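You operate a simulated robot arm through the tools that you are given. There is no shell and no other tool. Be economical: measure what you need, move in short steps, check, and stop when the job is done.

You run a simulated robot arm. Do the job below in one go: nothing can be reset, and whatever is moved stays where it is left.

TASK
Take the blue fuse on the tool shelf top and put it away on the build bench top. Put the clamp meter on top of the motor cover. Put the white bottle on top of the brown fuse carton. Turn the torque knob to 1.0. Take the lead reel and put it on the top deck of the trolley. Fetch the dummy can with the largest size on its label from the test bench top and stand it on the cream board. Fetch the long pin and stand it on top of the yellow bubble level. Take the soft mallet and put it on the test bench top. Take the purple drum on the hold bench top and put it away on the steel shelf. Take the blue tub on the fit bench top and put it away on the low table top. Take the white pad and leave it on the fit bench top. Any order will do. Set down upright: white bottle, lead reel, dummy can, long pin, purple drum, blue tub.

The check looks at the end state, three seconds after you hand in, the way a careful person would. Anything else that was tipped, shoved, dropped, spilled or broken makes it a failure. Lids that push on must go on centred and level and be pressed home; caps that screw on are set level and turned clockwise until they are tight.

THE ROBOT
A 7-joint arm with a two-finger parallel gripper on a trunk, on a base that drives. Base frame: it is fixed to the floor where the robot stands at the start and does not move with it; the origin is under the middle of the robot, x ahead of it, y to its left, z up. Units: mm, rad, N and s.
Its first joint turns from -2.007 to 2.007 rad. Places, roughly: blue fuse [500, 250, 500]; blue tub [-2250, 1250, 750]; bubble level (13x4x4 cm) [-2100, -2300, 700]; build bench top [-2200, -3900, 700]; clamp meter [750, 250, 750]; cream board (22x16x1 cm) [600, -7100, 800]; dummy can [-1750, -5500, 750]; fit bench top [-2200, 800, 700]; fuse carton [-1750, -4500, 750]; lead reel (6x6x11 cm) [-2000, -5100, 800]; long pin (3x3x7 cm) [-2100, -2800, 800]; low table top [600, 3900, 800]; motor cover (36x19x9 cm) [600, 700, 900]; purple drum [-2250, 250, 750]; soft mallet (23x9x5 cm) [-2400, -2200, 700]; steel shelf [-4900, 700, 800]; test bench top [-1700, -4700, 700]; top deck of the trolley [-1300, -7500, 800]; torque knob [-2400, -4600, 800]; white bottle [-1750, -4000, 750]; white pad (8x4x9 cm) [600, 1900, 900]. Payload 3.91 kg.
Tool frame: the origin (TCP) lies between the finger pads and is the grasp point; the fingertips stand 30 mm ahead of it; z points along the fingers, y is the line along which they close. Largest opening 110 mm; finger width 20, thickness 10; the body of the gripper, 48 by 112 mm, starts 55 mm behind the TCP.
Orientation is that of the tool frame in the base frame, as [roll, pitch, yaw] about the fixed x, y, z axes, in that order (R = Rz(yaw) Ry(pitch) Rx(roll)). With the fingers straight down and closing along the base's y, the tool's x points along the base's -x, its y along +y and its z along -z.

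THE INTERFACE
- The arm moves only by the tool arm_command. Its argument "plan" is a list of rows, each a list of 3 entries, a list of its own where there are three numbers: the gripper command, from -1 (shut) to 1 (fully open), values between in proportion, then the shift along the base's x, y, z in units of 200 mm (1.0 is 200 mm), then the turn, a rotation vector about the base's x, y, z in units of 180 degrees (1.0 is 180 degrees). In form: [[jaw, [dx, dy, dz], [ax, ay, az]], ...]. A call has 1 to 10 rows; each row is the pose to reach, as a shift and turn from the pose commanded when the call began. A call with a number of a shift or a turn outside -1 to 1 is refused whole. Rows are played at 5 a second. More than 50 mm and 0.15 rad between two rows, or a gripper value outside its range, and nothing of the call is played. Where a pose cannot be reached the arm comes as near as it can. A force on the tool above 40 N (or 10 N above the force at the start of the call, whichever is more), or a blocked arm, ends the call early, and 0.2 s more pass. Each finger travels about 153 mm/s and halts on what it meets, pressing with about 41 N; the grip force reading is that of the motor and also rises with nothing between the fingers. The clock runs only during rows and for 0.2 s after the last one: add rows that repeat a pose to give the fingers time. It gives the time, the measured TCP pose, the force on the tool (base axes), the opening and the grip force at its end, in the units of the frame above (readings bear some noise), with the torque about the TCP (base axes, N m) and any sound that the robot's microphone picked up.
- Cameras (640 x 400 px; columns grow to the right, rows downward): "scene" is now at [210.3, 246.2, 1342.4]; the picture's right is [0.53, -0.85, 0.00], its down [-0.63, -0.39, -0.67] and it looks along [0.57, 0.35, -0.75] (base axes); focal length 214 px, centre (320, 200). "wrist" rides on the gripper at [72, 17, -103] in the tool frame; the picture's right is [-0.23, 0.97, 0.00], its down [-0.76, -0.18, -0.62] and it looks along [-0.61, -0.14, 0.78] (tool axes); focal length 222 px, centre (320, 200). There is no depth. A picture from a camera that has moved, and an enlarged one, comes with that camera's place and axes in the base frame and with its lens.
- capture(camera): a new picture of that camera. The clock stands still meanwhile.
- slide_trunk(by): slides the trunk up (or, below 0, down) by that many mm; the arm and the scene camera ride with it, the base frame stays. It gives what a move gives, with no picture.
- drive_base(legs): drives the robot by 1 to 6 legs, each [ahead, left, turn to the left] in mm, mm and rad, along the robot's own axes; the way and the turn of a leg run together, so that a leg with both is an arc; at most 1500 mm and 3.142 rad a leg. The arm and the cameras ride along, it lands a little off, and it stops where it bumps. It gives what a move gives.
- turn_head(pan, tilt): turns the head with the scene camera to pan (to the left, within 1.396 rad either way) and tilt (down, from -0.506 to 1.204), counted from straight ahead of the robot. It gives what a move gives.
- close_up(camera, box): a new picture of the part [left, top, right, bottom] of that camera's present view, enlarged. The clock stands still meanwhile.
- hand_in(): hands the job in; it is judged then, once.

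Go step by step. Nothing tells you exact positions but the pictures and the camera data: compare them with the known pose of the tool, close in by small moves and look again before you grip or let go. The budget is 535 turns and 310 pictures, counting those below and the enlarged ones. Unless the task says otherwise, let go and move clear before handing in, and close with one line.

The tools are called after "Request:" as a command line: name --argument value ..., lists and objects as JSON in quotes. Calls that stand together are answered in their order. arm_command: Moves the arm, as the interface text tells. Its arguments: {"type":"object","properties":{"plan":{"type":"array","items":{"type":"array"}}},"required":["plan"]} The other tools are called the same way: slide_trunk (by) slides the trunk up or down; drive_base (legs) drives the base; turn_head (pan, tilt) turns the head that bears the scene camera; capture (camera) takes a picture; close_up (camera, box) takes an enlarged picture of a part of a camera's view; hand_in () hands the job in.

At the start:

```text
clock: 0.0
position: [420.7, 233.8, 1190.3]
ee_rot: [3.141, 0.0, 3.141]
force: [-0.4, 0.1, -0.9]
ft_torque: [0.01, 0.03, 0.01]
opening: 110.1
grasp_force: 0.1
trunk travel left (down, up): [-700.0, 290.0]
robot x, y, heading: [-0.7, 2.9, 0.0]
head pan, tilt: [0.555, 0.841]
```

scene: 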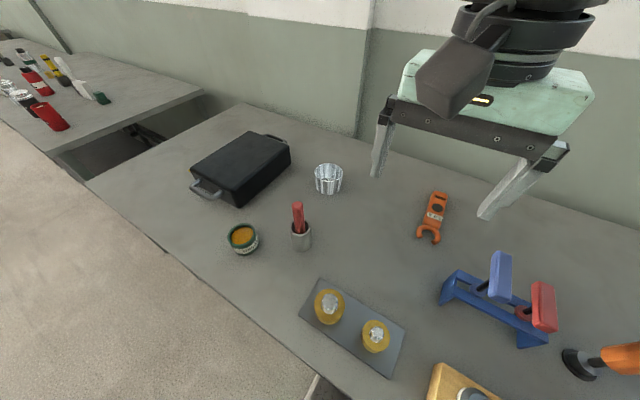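
wrist: 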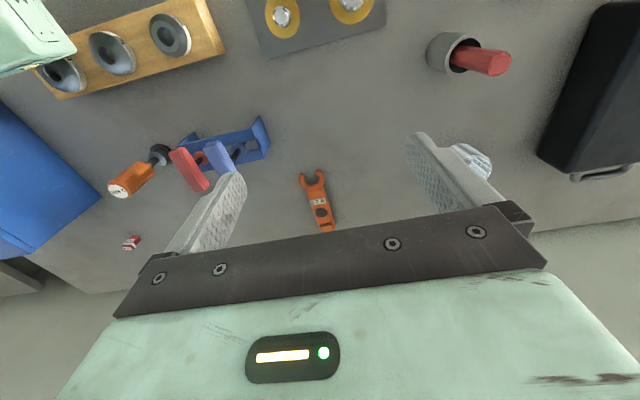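

I see the first bench: the clamp meter (orange) is near the middle and the motor cover (black case) is to the left. I'll look around before moving.

Request:
turn_head --pan 0.0 --tilt 1.0

Request:
capture --camera "scene"

Request:
turn_head --pan 1.2 --tilt 0.5

Request:
capture --camera "scene"

```text
clock: 1.0
position: [420.9, 234.1, 1189.9]
ee_rot: [3.14, -0.002, -3.141]
force: [0.0, 0.4, 0.4]
ft_torque: [0.02, 0.04, 0.03]
opening: 110.0
grasp_force: 0.0
trunk travel left (down, up): [-700.0, 290.0]
robot x, y, heading: [-1.8, 1.4, -0.003]
head pan, tilt: [0.0, 1.0]
```

```text
307 pictures are left
camera scene: at [213.1, 204.8, 1330.6], right [0.0, -1.0, 0.0], down [-0.84, 0.0, -0.54], along [0.54, 0.0, -0.84], focal length 214 px, centre (320, 200)
```

scene: 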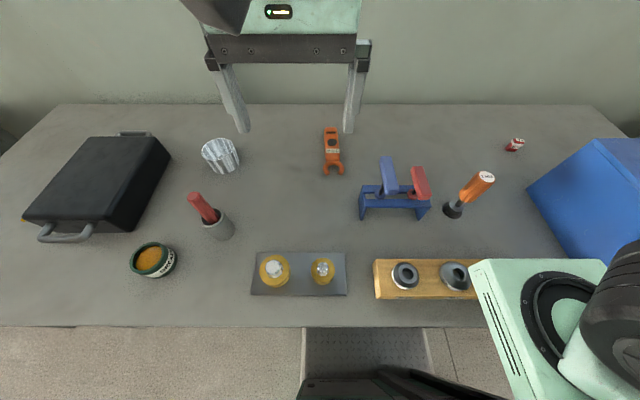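

```text
clock: 2.4
position: [421.2, 233.7, 1190.9]
ee_rot: [-3.141, 0.001, -3.14]
force: [-0.8, 0.0, -0.1]
ft_torque: [-0.02, -0.01, 0.01]
opening: 109.9
grasp_force: 0.0
trunk travel left (down, up): [-700.0, 290.0]
robot x, y, heading: [-2.6, 4.2, -0.001]
head pan, tilt: [1.201, 0.499]
```

```text
306 pictures are left
camera scene: at [176.4, 289.6, 1371.7], right [0.93, -0.36, 0.0], down [-0.17, -0.45, -0.88], along [0.32, 0.82, -0.48], focal length 214 px, centre (320, 200)
```

scene: 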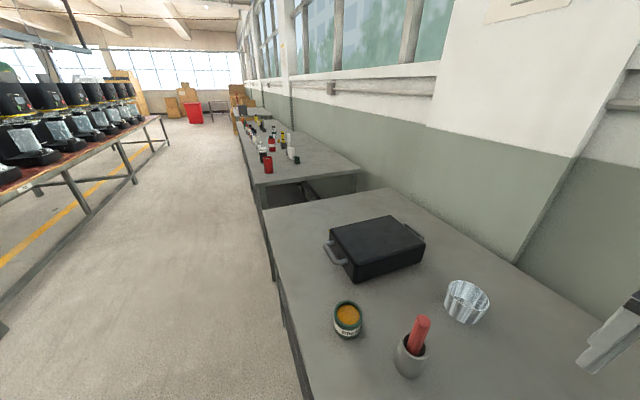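

The bench's underside isn't visible from here, and the tool shelf with the blue fuse must be lower down. I'll back off a bit and look.

Request:
drive_base --legs '[[-600, 0, 0]]'

Request:
turn_head --pan 0.2 --tilt 0.7

Request:
capture --camera "scene"

```text
clock: 5.8
position: [-177.8, 233.8, 1191.4]
ee_rot: [3.142, -0.001, -3.141]
force: [0.2, 0.6, 0.0]
ft_torque: [0.01, 0.0, 0.05]
opening: 109.9
grasp_force: 0.0
trunk travel left (down, up): [-700.0, 290.0]
robot x, y, heading: [-599.4, -3.4, 0.0]
head pan, tilt: [1.201, 0.499]
```

```text
clock: 7.0
position: [-179.3, 233.0, 1190.1]
ee_rot: [-3.142, 0.001, -3.141]
force: [-0.3, 1.0, 0.2]
ft_torque: [-0.01, -0.01, 0.02]
opening: 109.9
grasp_force: 0.0
trunk travel left (down, up): [-700.0, 290.0]
robot x, y, heading: [-599.0, -5.3, 0.003]
head pan, tilt: [0.201, 0.7]
```

```text
305 pictures are left
camera scene: at [-372.9, 221.6, 1354.0], right [0.2, -0.98, 0.0], down [-0.63, -0.13, -0.77], along [0.75, 0.15, -0.64], focal length 214 px, centre (320, 200)
```

scene: 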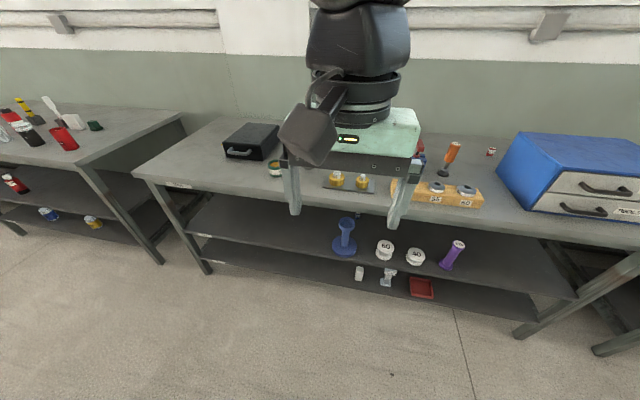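

Request:
slide_trunk --by -500

Request:
turn_head --pan 0.0 --tilt 0.3

Request:
capture --camera "scene"

```text
refused: -500 is not a number from -400 to 400
```

```text
clock: 7.9
position: [-178.0, 234.0, 1190.6]
ee_rot: [-3.141, -0.002, -3.14]
force: [-0.4, -0.1, 0.0]
ft_torque: [0.01, -0.01, 0.01]
opening: 109.9
grasp_force: 0.0
trunk travel left (down, up): [-700.0, 290.0]
robot x, y, heading: [-601.0, -2.1, 0.003]
head pan, tilt: [0.0, 0.3]
```

```text
304 pictures are left
camera scene: at [-362.7, 204.7, 1390.0], right [0.0, -1.0, 0.0], down [-0.3, 0.0, -0.95], along [0.95, 0.0, -0.3], focal length 214 px, centre (320, 200)
```

scene: 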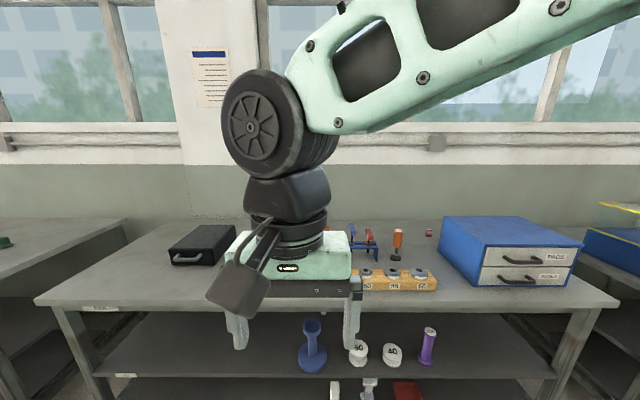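

Request:
slide_trunk --by -400

Request:
capture --camera "scene"

Request:
capture --camera "wrist"

```text
clock: 11.7
position: [-178.3, 233.5, 789.5]
ee_rot: [-3.142, 0.0, -3.14]
force: [0.1, 0.5, -0.7]
ft_torque: [0.0, -0.05, -0.01]
opening: 110.0
grasp_force: 0.2
trunk travel left (down, up): [-300.0, 690.0]
robot x, y, heading: [-596.6, -4.9, 0.002]
head pan, tilt: [0.0, 0.3]
```

```text
303 pictures are left
camera scene: at [-362.7, 204.6, 990.1], right [0.0, -1.0, 0.0], down [-0.3, 0.0, -0.96], along [0.96, 0.0, -0.3], focal length 214 px, centre (320, 200)
```

scene: 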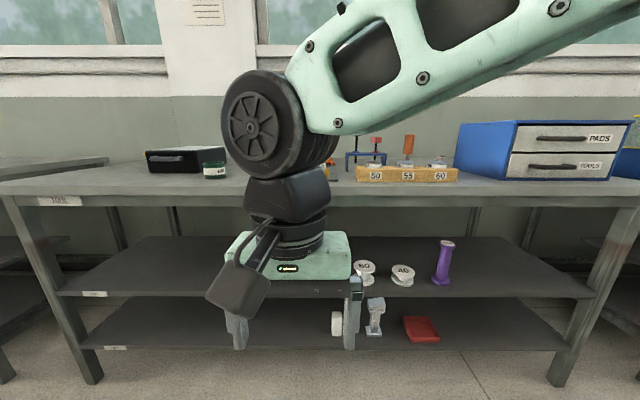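

```text
302 pictures are left
camera wrist: at [-250.1, 249.6, 894.1], right [0.22, 0.97, 0.0], down [0.76, -0.18, 0.62], along [0.61, -0.14, -0.78], focal length 222 px, centre (320, 200)
```

wrist: 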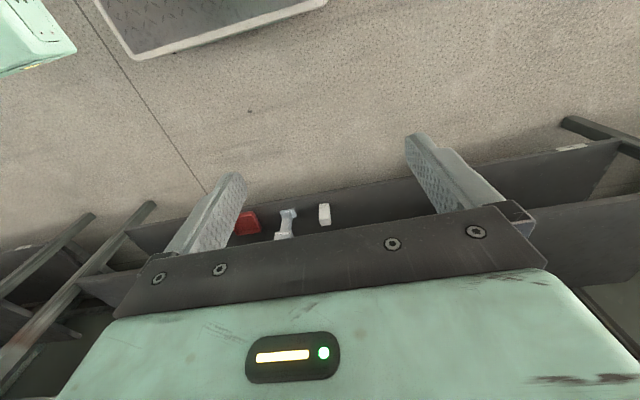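

The blue fuse on the middle shelf is hidden behind the gripper. I'll level the gripper to point along +x, since the shelf gap is about 330 mm, and look again.

Request:
arm_command --plan '[[1, [0.07, 0, 0], [0, -0.045, 0]], [1, [0.14, 0, 0], [0, -0.09, 0]], [1, [0.21, 0, 0], [0, -0.135, 0]], [1, [0.28, 0, 0], [0, -0.18, 0]], [1, [0.35, 0, 0], [0, -0.225, 0]], [1, [0.42, 0, 0], [0, -0.27, 0]], [1, [0.49, 0, 0], [0, -0.315, 0]], [1, [0.56, 0, 0], [0, -0.36, 0]], [1, [0.63, 0, 0], [0, -0.405, 0]], [1, [0.7, 0, 0], [0, -0.45, 0]]]'

Request:
arm_command --plan '[[1, [0, 0, 0], [0, -0.045, 0]], [1, [0, 0, 0], [0, -0.05, 0]]]'

Request:
capture --camera "scene"

Request:
capture --camera "wrist"

```text
clock: 13.9
position: [-38.6, 233.6, 790.5]
ee_rot: [-3.128, 1.416, -3.13]
force: [0.1, 1.0, 0.4]
ft_torque: [-0.01, -0.01, 0.0]
opening: 109.9
grasp_force: 0.1
trunk travel left (down, up): [-300.0, 690.0]
robot x, y, heading: [-600.6, -4.1, 0.0]
head pan, tilt: [0.0, 0.3]
```

```text
clock: 14.5
position: [-38.2, 233.7, 789.9]
ee_rot: [-0.91, 1.569, -0.908]
force: [0.2, -0.3, 0.4]
ft_torque: [-0.01, 0.02, 0.02]
opening: 110.1
grasp_force: 0.0
trunk travel left (down, up): [-300.0, 690.0]
robot x, y, heading: [-598.6, -1.0, 0.002]
head pan, tilt: [0.0, 0.3]
```

```text
301 pictures are left
camera scene: at [-362.7, 204.7, 990.1], right [0.0, -1.0, 0.0], down [-0.3, 0.0, -0.96], along [0.96, 0.0, -0.3], focal length 214 px, centre (320, 200)
```

scene: 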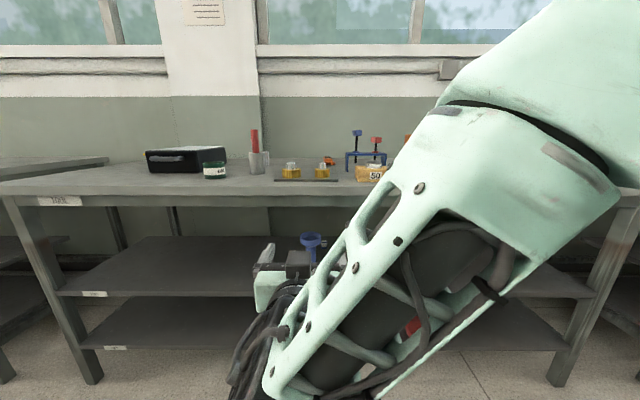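

```text
300 pictures are left
camera wrist: at [-140.9, 249.6, 718.1], right [0.0, 0.97, 0.23], down [-0.62, -0.18, 0.76], along [0.78, -0.14, 0.61], focal length 222 px, centre (320, 200)
```

wrist: 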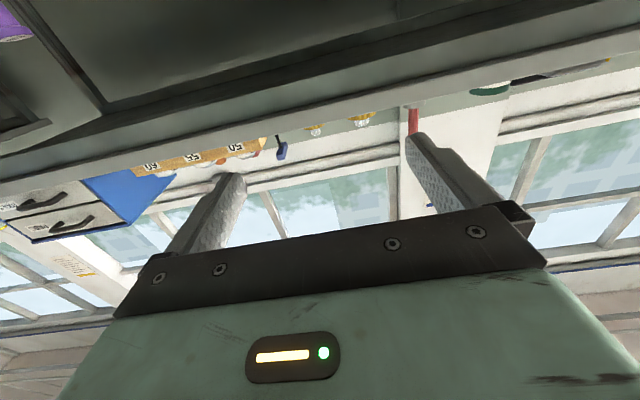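

Request:
arm_command --plan '[[1, [0, 0, 0], [0.045, 0, 0]], [1, [0, 0, 0], [0.09, 0, 0]], [1, [0, 0, 0], [0.135, 0, 0]], [1, [0, 0, 0], [0.18, 0, 0]], [1, [0, 0, 0], [0.225, 0, 0]], [1, [0, 0, 0], [0.27, 0, 0]], [1, [0, 0, 0], [0.315, 0, 0]], [1, [0, 0, 0], [0.36, 0, 0]], [1, [0, 0, 0], [0.405, 0, 0]], [1, [0, 0, 0], [0.45, 0, 0]]]'

Request:
arm_command --plan '[[1, [0, 0, 0], [0.045, 0, 0]], [1, [0, 0, 0], [0.09, 0, 0]], [1, [0, 0, 0], [0.135, 0, 0]], [1, [0, 0, 0], [0.18, 0, 0]], [1, [0, 0, 0], [0.225, 0, 0]], [1, [0, 0, 0], [0.27, 0, 0]], [1, [0, 0, 0], [0.315, 0, 0]], [1, [0, 0, 0], [0.36, 0, 0]], [1, [0, 0, 0], [0.405, 0, 0]], [1, [0, 0, 0], [0.45, 0, 0]]]'

Request:
arm_command --plan '[[1, [0, 0, 0], [0.045, 0, 0]], [1, [0, 0, 0], [0.09, 0, 0]], [1, [0, 0, 0], [0.1, 0, 0]]]'

Request:
capture --camera "wrist"

```text
clock: 16.7
position: [78.8, 242.7, 824.2]
ee_rot: [1.57, 0.16, 1.586]
force: [-1.0, 0.9, 0.6]
ft_torque: [0.0, 0.01, 0.0]
opening: 110.0
grasp_force: 0.0
out of reach, approached as far as the arm can: row 5, 6, 7, 8, 9, 10
trunk travel left (down, up): [-300.0, 690.0]
robot x, y, heading: [-599.1, -1.5, 0.005]
head pan, tilt: [0.0, 0.3]
```

```text
clock: 19.1
position: [119.7, 186.5, 840.3]
ee_rot: [1.805, -0.923, 1.954]
force: [-0.1, -0.1, 0.2]
ft_torque: [-0.01, 0.04, 0.0]
opening: 109.6
grasp_force: 0.0
out of reach, approached as far as the arm can: row 1, 2, 3, 4, 5, 6, 7, 8, 9, 10
trunk travel left (down, up): [-300.0, 690.0]
robot x, y, heading: [-602.5, 0.3, -0.0]
head pan, tilt: [0.0, 0.3]
stopped in row 10: the arm was blocked; the commanded pose is now the measured one
```

```text
clock: 19.8
position: [115.2, 161.3, 915.2]
ee_rot: [1.229, -0.911, 2.502]
force: [-0.2, 0.1, 0.3]
ft_torque: [0.05, 0.0, -0.01]
opening: 110.0
grasp_force: 0.1
out of reach, approached as far as the arm can: row 1, 2, 3
trunk travel left (down, up): [-300.0, 690.0]
robot x, y, heading: [-595.7, -2.2, 0.004]
head pan, tilt: [0.0, 0.3]
stopped in row 3: the arm was blocked; the commanded pose is now the measured one
```

```text
299 pictures are left
camera wrist: at [7.3, 113.3, 961.5], right [0.5, -0.78, 0.38], down [-0.18, -0.52, -0.83], along [0.85, 0.35, -0.4], focal length 222 px, centre (320, 200)
```

wrist: 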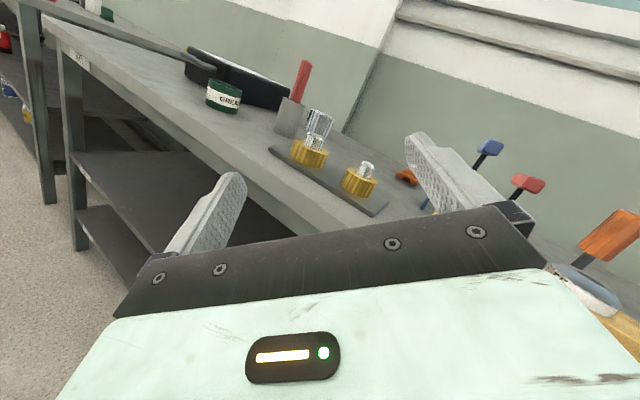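

Request:
arm_command --plan '[[1, [-0.03, 0, 0], [0.024, 0.018, -0.026]], [1, [-0.06, 0, 0], [0.048, 0.036, -0.052]], [1, [-0.09, 0, 0], [0.073, 0.055, -0.078]], [1, [-0.12, 0, 0], [0.097, 0.073, -0.103]], [1, [-0.15, 0, 0], [0.121, 0.091, -0.129]], [1, [-0.18, 0, 0], [0.146, 0.11, -0.155]], [1, [-0.2, 0, 0], [0.17, 0.128, -0.181]]]'

Request:
capture --camera "scene"

```text
clock: 21.4
position: [116.6, 160.6, 915.3]
ee_rot: [1.229, -0.913, 2.501]
force: [-0.8, -0.7, 0.0]
ft_torque: [0.04, 0.03, 0.01]
opening: 110.1
grasp_force: 0.1
out of reach, approached as far as the arm can: row 1, 2, 3, 4, 5, 6, 7
trunk travel left (down, up): [-300.0, 690.0]
robot x, y, heading: [-600.0, -0.0, 0.004]
head pan, tilt: [0.0, 0.3]
```

```text
298 pictures are left
camera scene: at [-362.4, 204.2, 990.1], right [0.0, -1.0, 0.0], down [-0.3, 0.0, -0.96], along [0.96, 0.0, -0.3], focal length 214 px, centre (320, 200)
```

scene: 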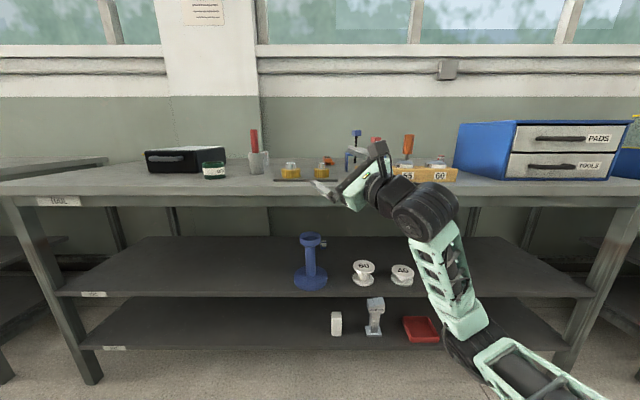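

The blue fuse stands near the front edge of the middle shelf at about (290, 237). The arm is stuck at a joint limit, so I'll reverse the roll.

Request:
arm_command --plan '[[1, [0, 0, 0], [-0.035, -0.027, -0.009]], [1, [0, 0, 0], [-0.07, -0.054, -0.018]], [1, [0, 0, 0], [-0.105, -0.081, -0.027]], [1, [0, 0, 0], [-0.14, -0.108, -0.036]], [1, [0, 0, 0], [-0.175, -0.135, -0.045]], [1, [0, 0, 0], [-0.21, -0.162, -0.054]], [1, [0, 0, 0], [-0.245, -0.189, -0.063]], [1, [0, 0, 0], [-0.28, -0.216, -0.072]]]'

Request:
close_up --camera "scene" --box '[250, 210, 450, 335]'

Request:
close_up --camera "scene" --box '[20, 180, 180, 360]'

```text
clock: 23.1
position: [115.8, 160.8, 914.6]
ee_rot: [1.366, 0.191, 2.192]
force: [0.2, -0.3, 0.4]
ft_torque: [0.0, 0.0, -0.01]
opening: 110.0
grasp_force: 0.1
trunk travel left (down, up): [-300.0, 690.0]
robot x, y, heading: [-600.2, 2.7, 0.001]
head pan, tilt: [0.0, 0.3]
```

```text
3.20 times, centred on (350, 272) of scene
camera zoom: at [-362.4, 204.2, 990.1], right [0.0, -1.0, 0.0], down [-0.3, 0.0, -0.96], along [0.96, 0.0, -0.3], focal length 686 px, centre (224, -32)
```

zoom: 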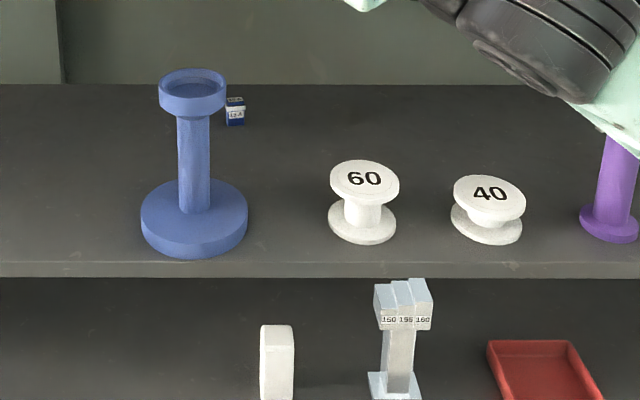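

```text
2.22 times, centred on (100, 270) of scene
camera zoom: at [-362.4, 204.2, 990.1], right [0.0, -1.0, 0.0], down [-0.3, 0.0, -0.96], along [0.96, 0.0, -0.3], focal length 477 px, centre (809, 44)
```

zoom: 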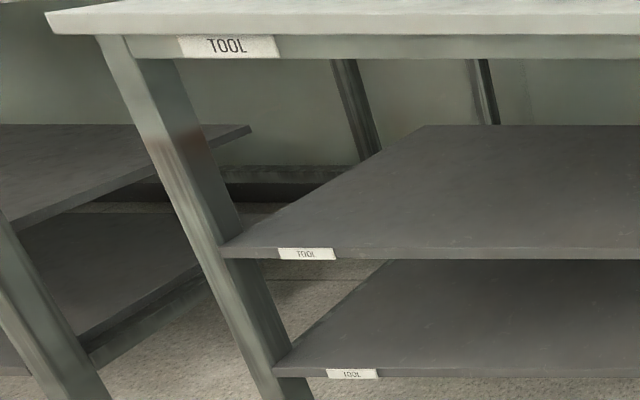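

The true "blue fuse" looks like the small blue labelled box at the back, near (528, 188), behind the blue stand. I'll bring the gripper to a 45° down-forward pose, yawed 30° left, camera below, to reach in.

Request:
arm_command --plan '[[1, [-0.05, 0, -0.03], [-0.042, -0.002, 0.008]], [1, [-0.1, 0, -0.06], [-0.084, -0.004, 0.016]], [1, [-0.15, 0, -0.1], [-0.126, -0.006, 0.024]], [1, [-0.2, 0, -0.15], [-0.168, -0.009, 0.032]], [1, [-0.25, 0, -0.2], [-0.21, -0.011, 0.041]], [1, [-0.3, 0, -0.25], [-0.252, -0.013, 0.049]], [1, [-0.35, 0, -0.3], [-0.294, -0.015, 0.057]], [1, [-0.4, 0, -0.35], [-0.336, -0.017, 0.065]], [1, [-0.45, 0, -0.4], [-0.378, -0.019, 0.073]], [1, [-0.5, 0, -0.45], [-0.42, -0.021, 0.081]]]'

Request:
arm_command --plan '[[1, [0, 0, -0.05], [-0.042, -0.002, 0.008]], [1, [0, 0, -0.1], [-0.083, -0.005, 0.016]]]'

Request:
capture --camera "scene"

Request:
capture --camera "wrist"

```text
clock: 25.4
position: [16.1, 160.8, 824.2]
ee_rot: [2.764, 0.864, -2.947]
force: [0.3, 0.4, 0.3]
ft_torque: [0.01, 0.0, 0.0]
opening: 110.1
grasp_force: 0.1
trunk travel left (down, up): [-300.0, 690.0]
robot x, y, heading: [-594.4, -2.3, 0.0]
head pan, tilt: [0.0, 0.3]
```

```text
clock: 25.9
position: [16.3, 162.0, 805.2]
ee_rot: [3.135, 0.786, -2.623]
force: [-0.6, 0.3, 0.1]
ft_torque: [0.0, -0.02, 0.02]
opening: 109.8
grasp_force: 0.0
trunk travel left (down, up): [-300.0, 690.0]
robot x, y, heading: [-599.1, 0.2, 0.004]
head pan, tilt: [0.0, 0.3]
```

```text
295 pictures are left
camera scene: at [-362.3, 204.1, 990.0], right [0.0, -1.0, 0.0], down [-0.3, 0.0, -0.96], along [0.96, 0.0, -0.3], focal length 214 px, centre (320, 200)
```

scene: 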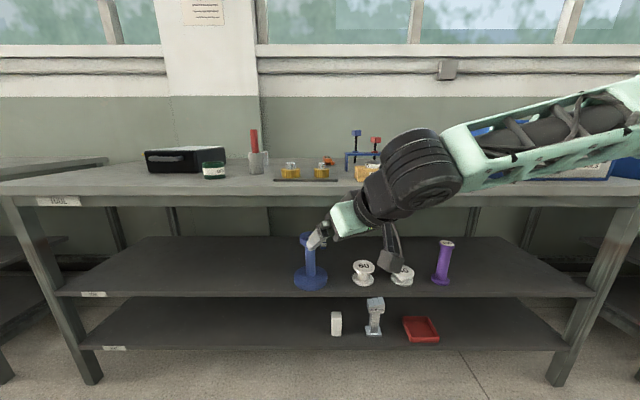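

```text
294 pictures are left
camera wrist: at [-99.0, 113.4, 826.1], right [-0.35, 0.92, 0.17], down [0.17, -0.11, 0.98], along [0.92, 0.37, -0.12], focal length 222 px, centre (320, 200)
```

wrist: 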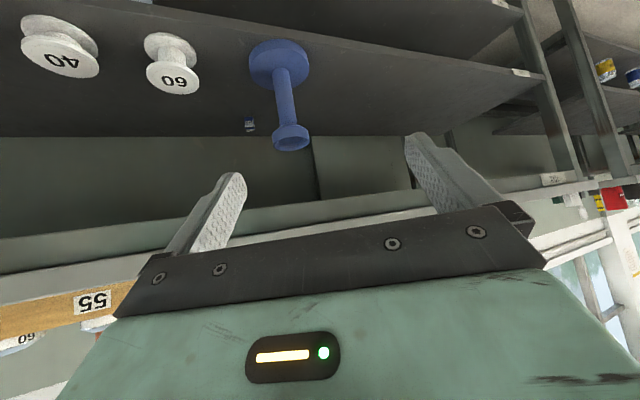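

Request:
slide_trunk --by -250

Request:
arm_command --plan '[[0.4, [-0.1, -0.17, 0.08], [0, 0, 0]], [0.4, [-0.2, -0.34, 0.17], [0, 0, 0]], [0.4, [-0.3, -0.5, 0.25], [0, 0, 0]], [0.4, [-0.4, -0.66, 0.25], [0, 0, 0]]]'

Request:
capture --camera "scene"

```text
clock: 28.5
position: [15.3, 161.1, 555.8]
ee_rot: [3.132, 0.789, -2.625]
force: [0.1, 0.1, 0.6]
ft_torque: [0.04, 0.01, 0.0]
opening: 110.0
grasp_force: 0.1
trunk travel left (down, up): [-50.0, 940.0]
robot x, y, heading: [-597.0, -1.9, -0.001]
head pan, tilt: [0.0, 0.3]
```

```text
clock: 29.5
position: [-63.2, 30.3, 605.6]
ee_rot: [3.135, 0.79, -2.622]
force: [0.9, 0.3, -0.1]
ft_torque: [0.01, 0.01, 0.01]
opening: 77.0
grasp_force: 0.0
trunk travel left (down, up): [-50.0, 940.0]
robot x, y, heading: [-598.0, -1.2, 0.002]
head pan, tilt: [0.0, 0.3]
```

```text
293 pictures are left
camera scene: at [-362.5, 204.3, 740.1], right [0.0, -1.0, 0.0], down [-0.3, 0.0, -0.96], along [0.96, 0.0, -0.3], focal length 214 px, centre (320, 200)
```

scene: 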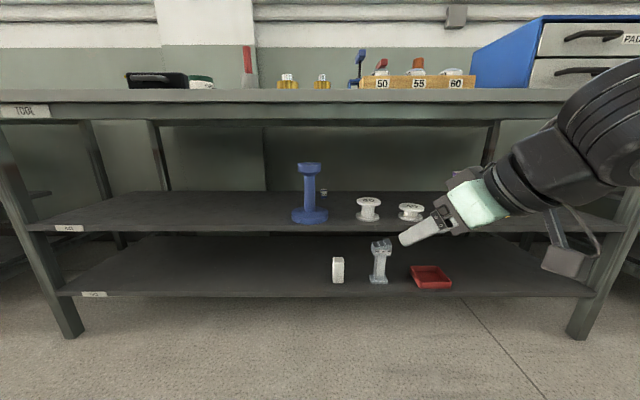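

Request:
arm_command --plan '[[0.4, [0, 0, 0.01], [0.019, -0.033, 0]], [0.4, [0, 0, 0.02], [0.037, -0.065, 0]], [0.4, [0, 0, 0.02], [0.0555, -0.096, 0]], [0.4, [0, 0, 0.02], [0.0555, -0.096, 0]]]'

Request:
drive_base --legs '[[250, 0, 0]]'

Request:
turn_head --pan -0.5 --tilt 0.3

Request:
capture --camera "scene"

Request:
capture --camera "wrist"

```text
clock: 30.5
position: [-59.8, 30.9, 614.3]
ee_rot: [3.124, 1.138, -2.631]
force: [0.2, 0.5, 0.5]
ft_torque: [-0.01, 0.01, -0.02]
opening: 76.9
grasp_force: 0.1
out of reach, approached as far as the arm can: row 3, 4
trunk travel left (down, up): [-50.0, 940.0]
robot x, y, heading: [-599.3, -0.5, -0.002]
head pan, tilt: [0.0, 0.3]
```

```text
clock: 32.4
position: [188.7, 31.4, 613.9]
ee_rot: [3.127, 1.136, -2.631]
force: [-0.1, -0.1, -1.0]
ft_torque: [-0.01, 0.04, 0.01]
opening: 76.9
grasp_force: 0.0
trunk travel left (down, up): [-50.0, 940.0]
robot x, y, heading: [-351.0, -2.1, 0.004]
head pan, tilt: [0.0, 0.3]
```

```text
clock: 33.3
position: [188.6, 31.6, 614.4]
ee_rot: [3.126, 1.136, -2.631]
force: [-0.5, -0.3, 0.6]
ft_torque: [0.02, 0.02, -0.02]
opening: 76.7
grasp_force: 0.0
trunk travel left (down, up): [-50.0, 940.0]
robot x, y, heading: [-347.3, -2.7, 0.005]
head pan, tilt: [-0.499, 0.3]
```

```text
292 pictures are left
camera scene: at [-125.1, 160.4, 740.1], right [-0.48, -0.88, 0.0], down [-0.26, 0.14, -0.96], along [0.84, -0.45, -0.3], focal length 214 px, centre (320, 200)
```

scene: 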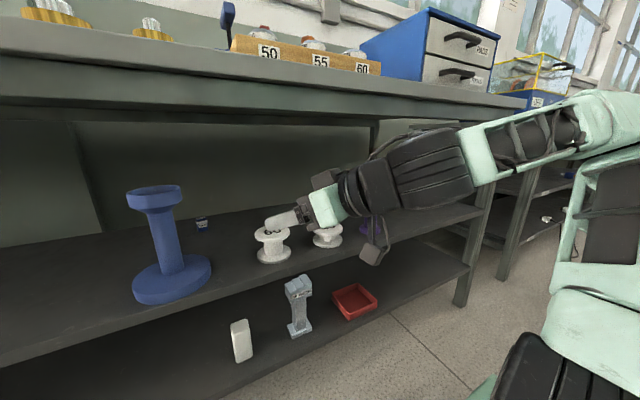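

```text
291 pictures are left
camera wrist: at [73.8, -15.8, 592.6], right [-0.41, 0.89, 0.21], down [-0.12, -0.28, 0.95], along [0.91, 0.36, 0.22], focal length 222 px, centre (320, 200)
```

wrist: 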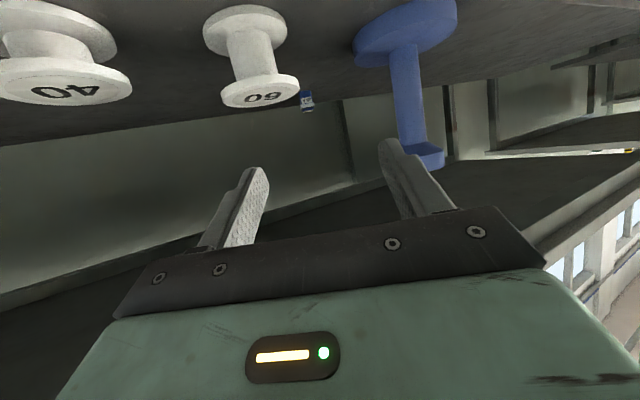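

Request:
drive_base --legs '[[190, 0, 0]]'

Request:
capture --camera "wrist"

Request:
capture --camera "scene"

```text
clock: 34.8
position: [378.5, 32.7, 614.5]
ee_rot: [3.126, 1.135, -2.632]
force: [0.6, 0.3, 0.6]
ft_torque: [-0.02, 0.04, -0.03]
opening: 76.9
grasp_force: 0.1
trunk travel left (down, up): [-50.0, 940.0]
robot x, y, heading: [-161.8, -0.3, 0.006]
head pan, tilt: [-0.499, 0.3]
```

```text
290 pictures are left
camera wrist: at [263.7, -15.5, 592.6], right [-0.41, 0.89, 0.21], down [-0.12, -0.28, 0.95], along [0.91, 0.36, 0.22], focal length 222 px, centre (320, 200)
```

wrist: 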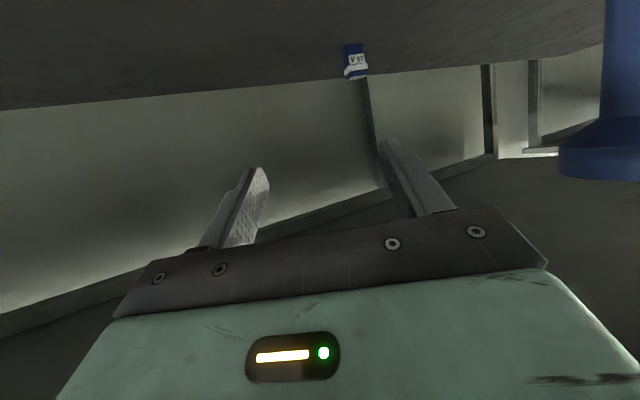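

```text
289 pictures are left
camera scene: at [64.7, 160.7, 740.1], right [-0.48, -0.88, 0.0], down [-0.26, 0.14, -0.96], along [0.84, -0.46, -0.3], focal length 214 px, centre (320, 200)
```

scene: 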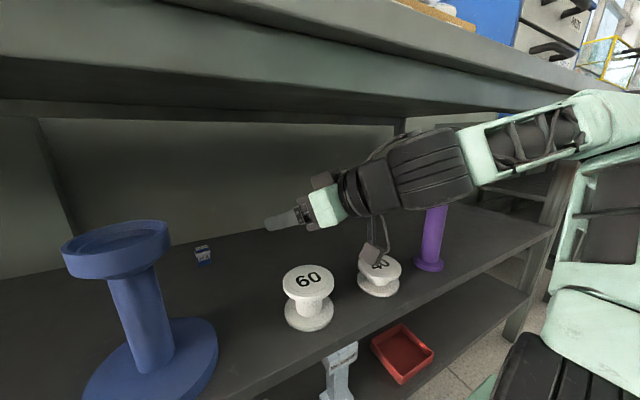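

Request:
close_up --camera "wrist" --box '[300, 20, 420, 95]'

Request:
close_up --camera "scene" --box '[150, 220, 250, 282]'

```text
5.33 times, centred on (360, 58) of wrist
camera zoom: at [263.7, -15.5, 592.6], right [-0.41, 0.89, 0.21], down [-0.12, -0.28, 0.95], along [0.91, 0.36, 0.22], focal length 1185 px, centre (107, 960)
```

zoom: 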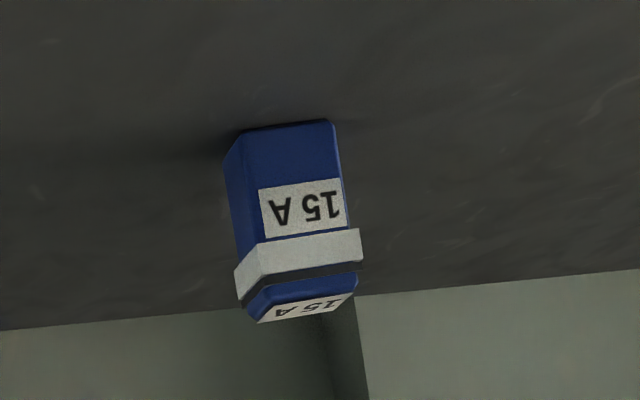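

```text
6.40 times, centred on (200, 251) of scene
camera zoom: at [64.7, 160.7, 740.1], right [-0.48, -0.88, 0.0], down [-0.26, 0.14, -0.96], along [0.84, -0.46, -0.3], focal length 1373 px, centre (1088, -126)
```

zoom: 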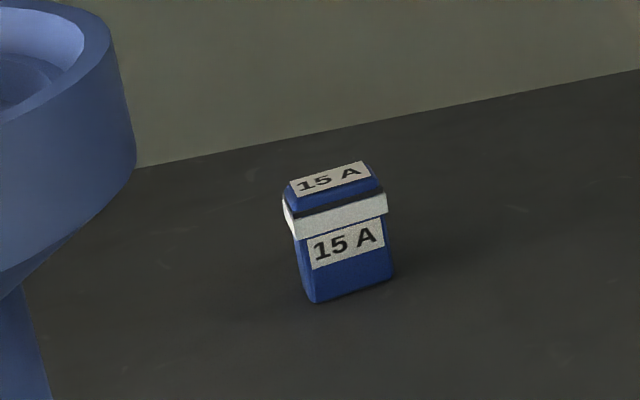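

Fuse centre is about (540, 187, 488), its faces nearly square to x/y. I'll pitch down to 45° and swing the yaw to 10° above it.

Request:
arm_command --plan '[[0.4, [0.1, 0.1, -0.1], [-0.018, 0.032, 0]], [0.4, [0.2, 0.2, -0.2], [-0.036, 0.064, 0]], [0.4, [0.3, 0.3, -0.27], [-0.054, 0.097, 0]]]'

Request:
arm_command --plan '[[0.4, [0.13, 0.15, 0], [0, 0, -0.037]], [0.4, [0.26, 0.3, 0], [0, 0, -0.074]], [0.4, [0.38, 0.46, 0], [0, 0, -0.111]]]'

Request:
capture --camera "wrist"

Request:
capture --camera "scene"

```text
clock: 35.6
position: [439.3, 83.1, 558.3]
ee_rot: [3.103, 0.789, -2.661]
force: [-0.3, 0.4, -0.2]
ft_torque: [0.02, 0.04, 0.04]
opening: 77.2
grasp_force: 0.0
trunk travel left (down, up): [-50.0, 940.0]
robot x, y, heading: [-158.8, -0.0, -0.001]
head pan, tilt: [-0.499, 0.3]
```

```text
clock: 36.2
position: [542.2, -21.6, 509.0]
ee_rot: [2.874, 0.641, 2.986]
force: [1.8, -4.5, 5.8]
ft_torque: [-0.46, -0.2, 0.0]
opening: 78.7
grasp_force: 1.2
trunk travel left (down, up): [-50.0, 940.0]
robot x, y, heading: [-169.0, -6.6, -0.014]
head pan, tilt: [-0.499, 0.3]
stopped in row 2: the arm was blocked; the commanded pose is now the measured one
```

```text
286 pictures are left
camera wrist: at [422.0, -15.1, 549.1], right [0.17, 0.92, 0.34], down [0.22, -0.37, 0.9], along [0.96, -0.08, -0.27], focal length 222 px, centre (320, 200)
```

wrist: 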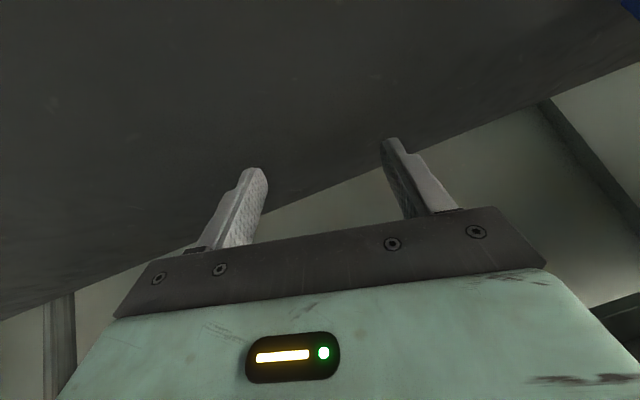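

```text
285 pictures are left
camera scene: at [62.4, 149.0, 730.1], right [-0.49, -0.87, 0.0], down [-0.26, 0.15, -0.95], along [0.83, -0.47, -0.3], focal length 214 px, centre (320, 200)
```

scene: 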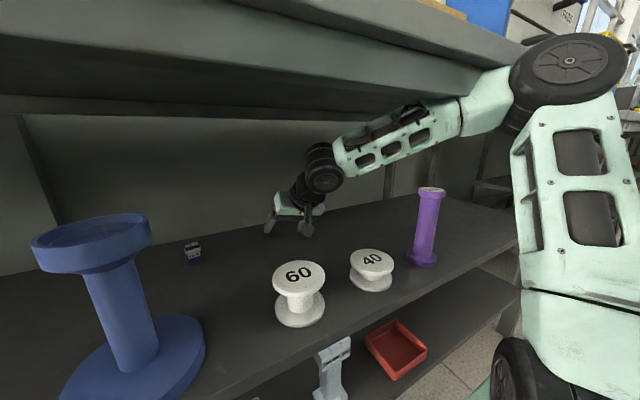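

The arm flipped to another elbow configuration and stopped, but nothing on the shelf seems disturbed. I'll gently pull back, lift and level.

Request:
arm_command --plan '[[0.4, [-0.07, 0, 0.07], [-0.02, 0, 0]], [0.4, [-0.14, 0, 0.15], [-0.04, 0, 0]], [0.4, [-0.2, 0.0, 0.2], [-0.066, 0, 0]], [0.4, [-0.2, 0.0, 0.2], [-0.066, 0, 0]]]'

Request:
capture --camera "scene"

```text
clock: 36.5
position: [541.7, -22.4, 508.8]
ee_rot: [2.874, 0.629, 2.991]
force: [18.8, -7.6, 35.7]
ft_torque: [-1.73, -1.16, 0.68]
opening: 76.8
grasp_force: 0.1
trunk travel left (down, up): [-50.0, 940.0]
robot x, y, heading: [-167.7, -3.3, -0.013]
head pan, tilt: [-0.499, 0.3]
stopped in row 1: the force on the tool passed its limit (the readings are from after the stop); the commanded pose is now the measured one
```

```text
284 pictures are left
camera scene: at [63.9, 150.8, 729.8], right [-0.49, -0.87, 0.0], down [-0.26, 0.15, -0.95], along [0.83, -0.47, -0.3], focal length 214 px, centre (320, 200)
```

scene: 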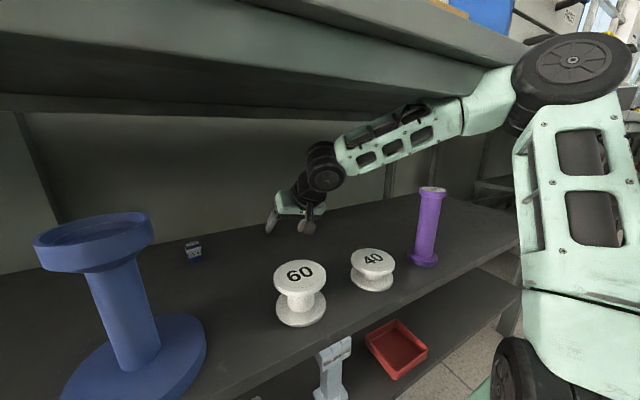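

Request:
drive_base --legs '[[-50, 0, 0]]'

Request:
capture --camera "scene"

```text
clock: 37.2
position: [538.5, -19.3, 510.0]
ee_rot: [2.872, 0.626, 2.995]
force: [18.8, -13.7, 23.5]
ft_torque: [-1.62, -1.02, 0.66]
opening: 81.1
grasp_force: 3.6
trunk travel left (down, up): [-50.0, 940.0]
robot x, y, heading: [-171.9, -5.2, -0.007]
head pan, tilt: [-0.499, 0.3]
stopped in leg 1: the force on the tool passed its limit (the readings are from after the stop); the commanded pose is now the measured one
```

```text
283 pictures are left
camera scene: at [57.9, 155.5, 733.3], right [-0.49, -0.87, 0.0], down [-0.26, 0.14, -0.95], along [0.83, -0.46, -0.3], focal length 214 px, centre (320, 200)
```

scene: 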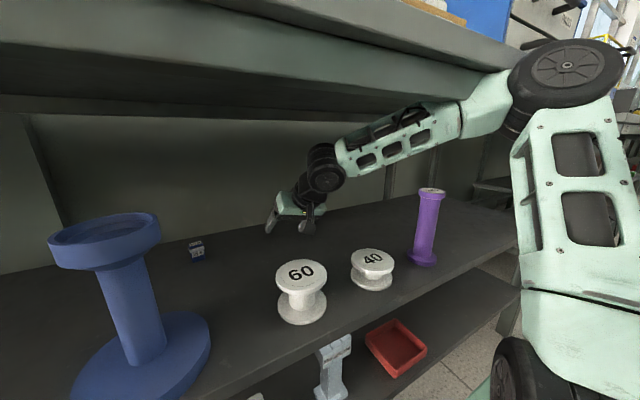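

Request:
arm_command --plan '[[0.4, [0, 0, 0.05], [-0.02, 0, 0]], [0.4, [0, 0, 0.1], [-0.04, 0, 0]]]'

Request:
drive_base --legs '[[-40, 0, 0]]'

Request:
capture --camera "scene"

```text
clock: 38.0
position: [543.6, -35.8, 507.1]
ee_rot: [2.934, 0.577, 3.022]
force: [25.6, -4.5, 29.4]
ft_torque: [-1.47, -1.23, 1.01]
opening: 76.8
grasp_force: 0.2
trunk travel left (down, up): [-50.0, 940.0]
robot x, y, heading: [-169.9, -7.3, -0.01]
head pan, tilt: [-0.499, 0.3]
stopped in row 2: the arm was blocked; the commanded pose is now the measured one
```

```text
clock: 38.8
position: [541.4, -31.2, 508.0]
ee_rot: [2.929, 0.575, 3.029]
force: [18.4, -14.4, 24.3]
ft_torque: [-1.66, -0.92, 0.7]
opening: 82.3
grasp_force: 5.6
trunk travel left (down, up): [-50.0, 940.0]
robot x, y, heading: [-179.8, -0.6, -0.008]
head pan, tilt: [-0.499, 0.3]
stopped in leg 1: the force on the tool passed its limit (the readings are from after the stop); the commanded pose is now the measured one
```

```text
282 pictures are left
camera scene: at [51.6, 155.1, 733.9], right [-0.49, -0.87, 0.0], down [-0.26, 0.14, -0.95], along [0.83, -0.46, -0.3], focal length 214 px, centre (320, 200)
```

scene: 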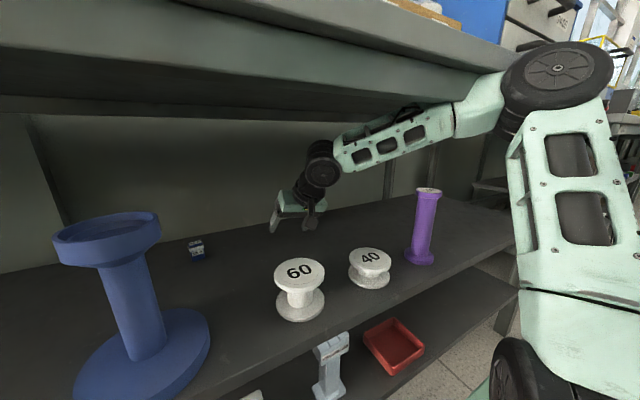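

Request:
arm_command --plan '[[0.4, [0, 0, 0], [0, -0.03, 0]], [0.4, [0, 0, 0.02], [0, -0.06, 0]], [0.4, [0, 0, 0.04], [0, -0.09, 0]], [0.4, [0, 0, 0.04], [0, -0.11, 0]]]'

Request:
capture --camera "scene"

```text
clock: 39.0
position: [541.5, -31.0, 508.3]
ee_rot: [2.927, 0.578, 3.026]
force: [6.0, -18.2, 38.9]
ft_torque: [-2.45, -0.61, 0.13]
opening: 82.5
grasp_force: 5.7
trunk travel left (down, up): [-50.0, 940.0]
robot x, y, heading: [-181.5, -2.6, -0.004]
head pan, tilt: [-0.499, 0.3]
stopped in row 1: the force on the tool passed its limit (the readings are from after the stop); the commanded pose is now the measured one
```

```text
281 pictures are left
camera scene: at [50.4, 156.3, 735.0], right [-0.49, -0.87, 0.0], down [-0.26, 0.14, -0.95], along [0.83, -0.46, -0.3], focal length 214 px, centre (320, 200)
```

scene: 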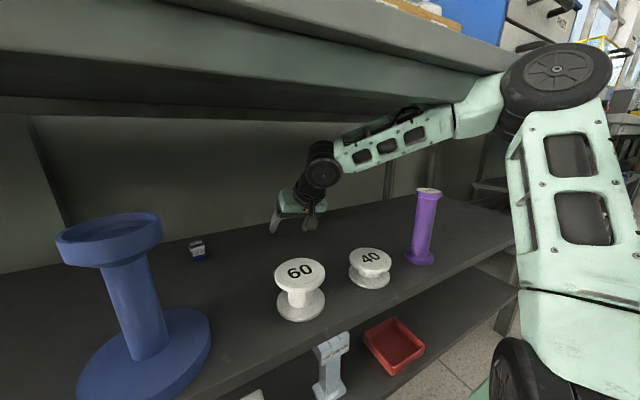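

Request:
drive_base --legs '[[-60, 0, 0]]'

Request:
drive_base --legs '[[-60, 0, 0]]'

Request:
capture --camera "wrist"

```text
clock: 39.8
position: [536.4, -28.9, 507.6]
ee_rot: [2.916, 0.572, 3.031]
force: [3.1, -3.3, 8.4]
ft_torque: [-0.51, -0.19, 0.14]
opening: 78.3
grasp_force: 1.1
trunk travel left (down, up): [-50.0, 940.0]
robot x, y, heading: [-184.6, -4.8, -0.006]
head pan, tilt: [-0.499, 0.3]
stopped in leg 1: the force on the tool passed its limit (the readings are from after the stop); the commanded pose is now the measured one
```

```text
clock: 40.7
position: [476.5, -28.6, 515.8]
ee_rot: [2.919, 0.58, 3.028]
force: [-0.6, 0.3, 0.0]
ft_torque: [0.04, -0.01, -0.02]
opening: 77.1
grasp_force: 0.1
trunk travel left (down, up): [-50.0, 940.0]
robot x, y, heading: [-241.7, -4.1, -0.004]
head pan, tilt: [-0.499, 0.3]
```

```text
280 pictures are left
camera wrist: at [358.4, -22.6, 562.6], right [0.18, 0.94, 0.31], down [0.29, -0.35, 0.89], along [0.94, -0.07, -0.33], focal length 222 px, centre (320, 200)
```

wrist: 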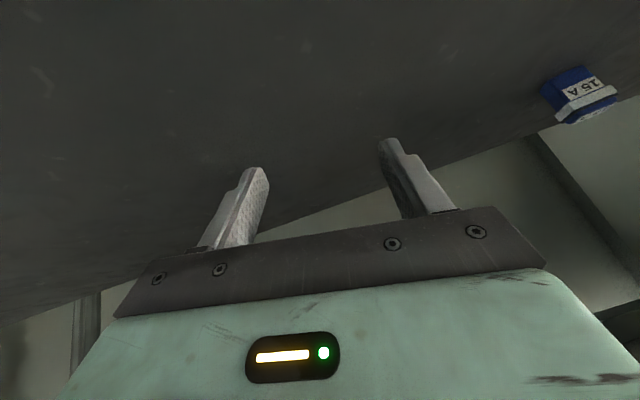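

Free now. I'll level the roll and lift a bit from here.

Request:
arm_command --plan '[[0.4, [0, 0, 0.07], [-0.022, 0, 0]], [0.4, [0, 0, 0.14], [-0.044, 0, 0]], [0.4, [0, 0, 0.2], [-0.066, 0, 0]]]'

Request:
capture --camera "scene"

```text
clock: 41.7
position: [471.1, -65.4, 502.2]
ee_rot: [3.091, 0.493, 3.092]
force: [-6.1, -6.1, 132.3]
ft_torque: [-5.58, -0.37, -0.63]
opening: 77.0
grasp_force: 0.1
trunk travel left (down, up): [-50.0, 940.0]
robot x, y, heading: [-250.6, -1.0, -0.009]
head pan, tilt: [-0.499, 0.3]
stopped in row 3: the arm was blocked; the commanded pose is now the measured one
```

```text
279 pictures are left
camera scene: at [-22.0, 151.3, 732.7], right [-0.49, -0.87, 0.0], down [-0.26, 0.15, -0.95], along [0.83, -0.46, -0.3], focal length 214 px, centre (320, 200)
```

scene: 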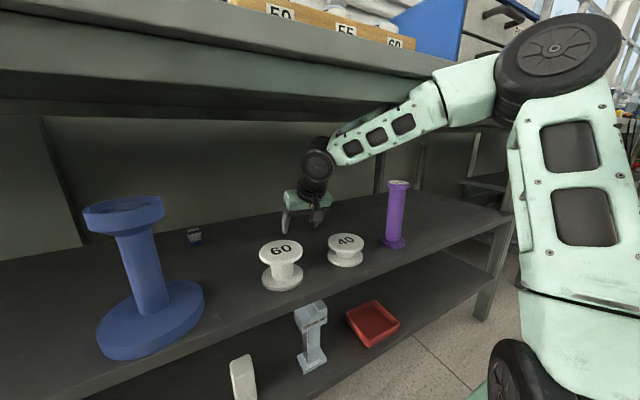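

Request:
drive_base --legs '[[-60, 0, 0]]'

Request:
drive_base --legs '[[-60, 0, 0]]'

Request:
capture --camera "scene"

```text
clock: 42.7
position: [413.0, -59.3, 519.7]
ee_rot: [3.092, 0.502, 3.09]
force: [0.6, 0.2, -0.5]
ft_torque: [0.03, 0.0, 0.02]
opening: 77.0
grasp_force: 0.0
trunk travel left (down, up): [-50.0, 940.0]
robot x, y, heading: [-309.0, -4.6, -0.009]
head pan, tilt: [-0.499, 0.3]
```

```text
clock: 43.7
position: [351.5, -60.7, 517.6]
ee_rot: [3.092, 0.502, 3.089]
force: [-0.3, 0.1, 0.1]
ft_torque: [0.0, 0.02, 0.01]
opening: 77.1
grasp_force: 0.1
trunk travel left (down, up): [-50.0, 940.0]
robot x, y, heading: [-363.8, -0.4, -0.011]
head pan, tilt: [-0.499, 0.3]
```

```text
278 pictures are left
camera scene: at [-141.8, 155.1, 740.1], right [-0.49, -0.87, 0.0], down [-0.26, 0.14, -0.96], along [0.83, -0.47, -0.3], focal length 214 px, centre (320, 200)
```

scene: 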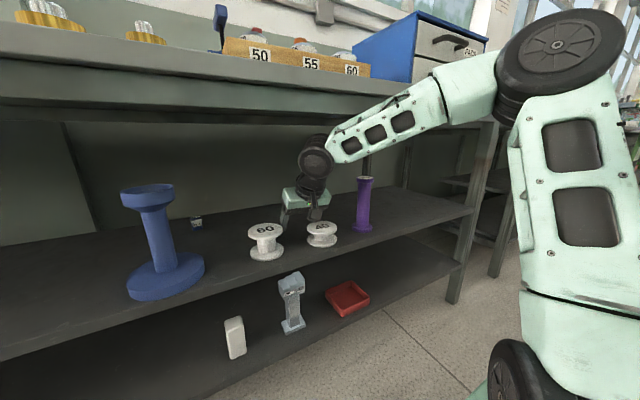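

Request:
arm_command --plan '[[0.4, [0, 0.0, 0.15], [0, 0, 0]], [0.4, [0, 0.0, 0.3], [0, 0, 0]], [0.4, [0, 0.0, 0.45], [0, 0, 0]], [0.4, [0, 0.0, 0.5], [0, 0, 0]]]'

Request:
capture --camera "scene"

```text
clock: 44.9
position: [333.9, -59.5, 585.3]
ee_rot: [3.11, 0.425, 3.109]
force: [0.6, 0.1, -0.8]
ft_torque: [-0.05, 0.02, 0.0]
opening: 77.0
grasp_force: 0.0
trunk travel left (down, up): [-50.0, 940.0]
robot x, y, heading: [-370.2, -1.7, -0.015]
head pan, tilt: [-0.499, 0.3]
stopped in row 4: the arm was blocked; the commanded pose is now the measured one
```

```text
277 pictures are left
camera scene: at [-140.9, 155.2, 741.0], right [-0.49, -0.87, 0.0], down [-0.26, 0.14, -0.95], along [0.83, -0.47, -0.3], focal length 214 px, centre (320, 200)
```

scene: 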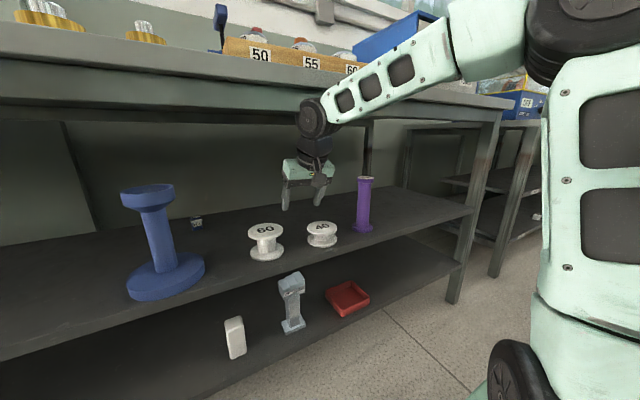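

Request:
drive_base --legs '[[-330, 0, 0]]'

Request:
capture --camera "scene"

```text
clock: 47.0
position: [5.8, -55.4, 593.4]
ee_rot: [3.108, 0.44, 3.111]
force: [0.0, -0.2, -0.4]
ft_torque: [0.01, -0.04, 0.01]
opening: 77.2
grasp_force: 0.0
trunk travel left (down, up): [-50.0, 940.0]
robot x, y, heading: [-700.0, 1.6, -0.006]
head pan, tilt: [-0.499, 0.3]
```

```text
276 pictures are left
camera scene: at [-475.3, 158.6, 740.1], right [-0.48, -0.88, 0.0], down [-0.26, 0.14, -0.96], along [0.84, -0.46, -0.3], focal length 214 px, centre (320, 200)
```

scene: 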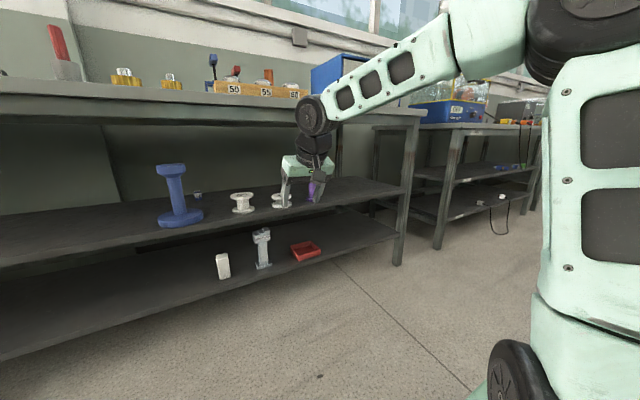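

Everything is undisturbed. I now understand the geometry: the elbow must stay low, so I'll work at full stretch, strafing the base. Setting up the arm outside first.

Request:
drive_base --legs '[[-60, 90, 0.006]]'

Request:
arm_command --plan '[[0.1, [0.15, 0.07, 0], [0, -0.02, 0.01]], [0.1, [0.3, 0.15, 0], [0, -0.04, 0.02]], [0.1, [0.45, 0.22, 0], [0, -0.06, 0.03]], [0.1, [0.6, 0.3, -0.05], [0, -0.08, 0.045]], [0.1, [0.75, 0.37, -0.12], [0, -0.1, 0.055]], [0.1, [0.9, 0.44, -0.2], [0, -0.11, 0.065]]]'

Request:
capture --camera "scene"

```text
clock: 48.2
position: [-55.3, 39.1, 591.4]
ee_rot: [3.108, 0.442, 3.115]
force: [0.4, -0.3, -0.5]
ft_torque: [0.01, 0.0, 0.04]
opening: 76.9
grasp_force: 0.1
trunk travel left (down, up): [-50.0, 940.0]
robot x, y, heading: [-765.5, 85.6, 0.002]
head pan, tilt: [-0.499, 0.3]
```

```text
clock: 49.6
position: [125.8, 127.3, 552.8]
ee_rot: [-3.137, 0.786, -2.938]
force: [0.5, 0.7, -0.2]
ft_torque: [0.01, 0.02, -0.01]
opening: 60.6
grasp_force: 0.0
trunk travel left (down, up): [-50.0, 940.0]
robot x, y, heading: [-762.2, 91.1, -0.002]
head pan, tilt: [-0.499, 0.3]
```

```text
275 pictures are left
camera scene: at [-536.7, 249.4, 740.2], right [-0.48, -0.88, 0.0], down [-0.26, 0.14, -0.96], along [0.84, -0.46, -0.3], focal length 214 px, centre (320, 200)
```

scene: 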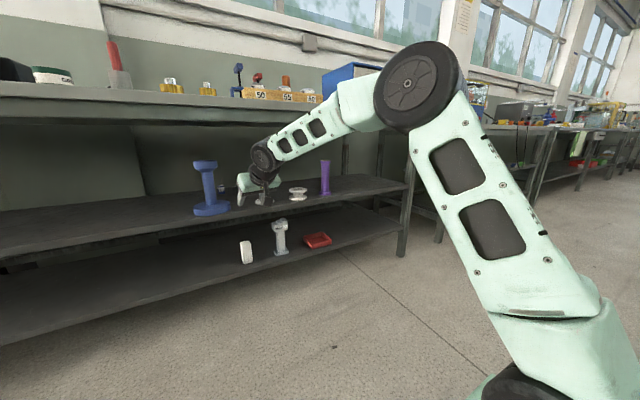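

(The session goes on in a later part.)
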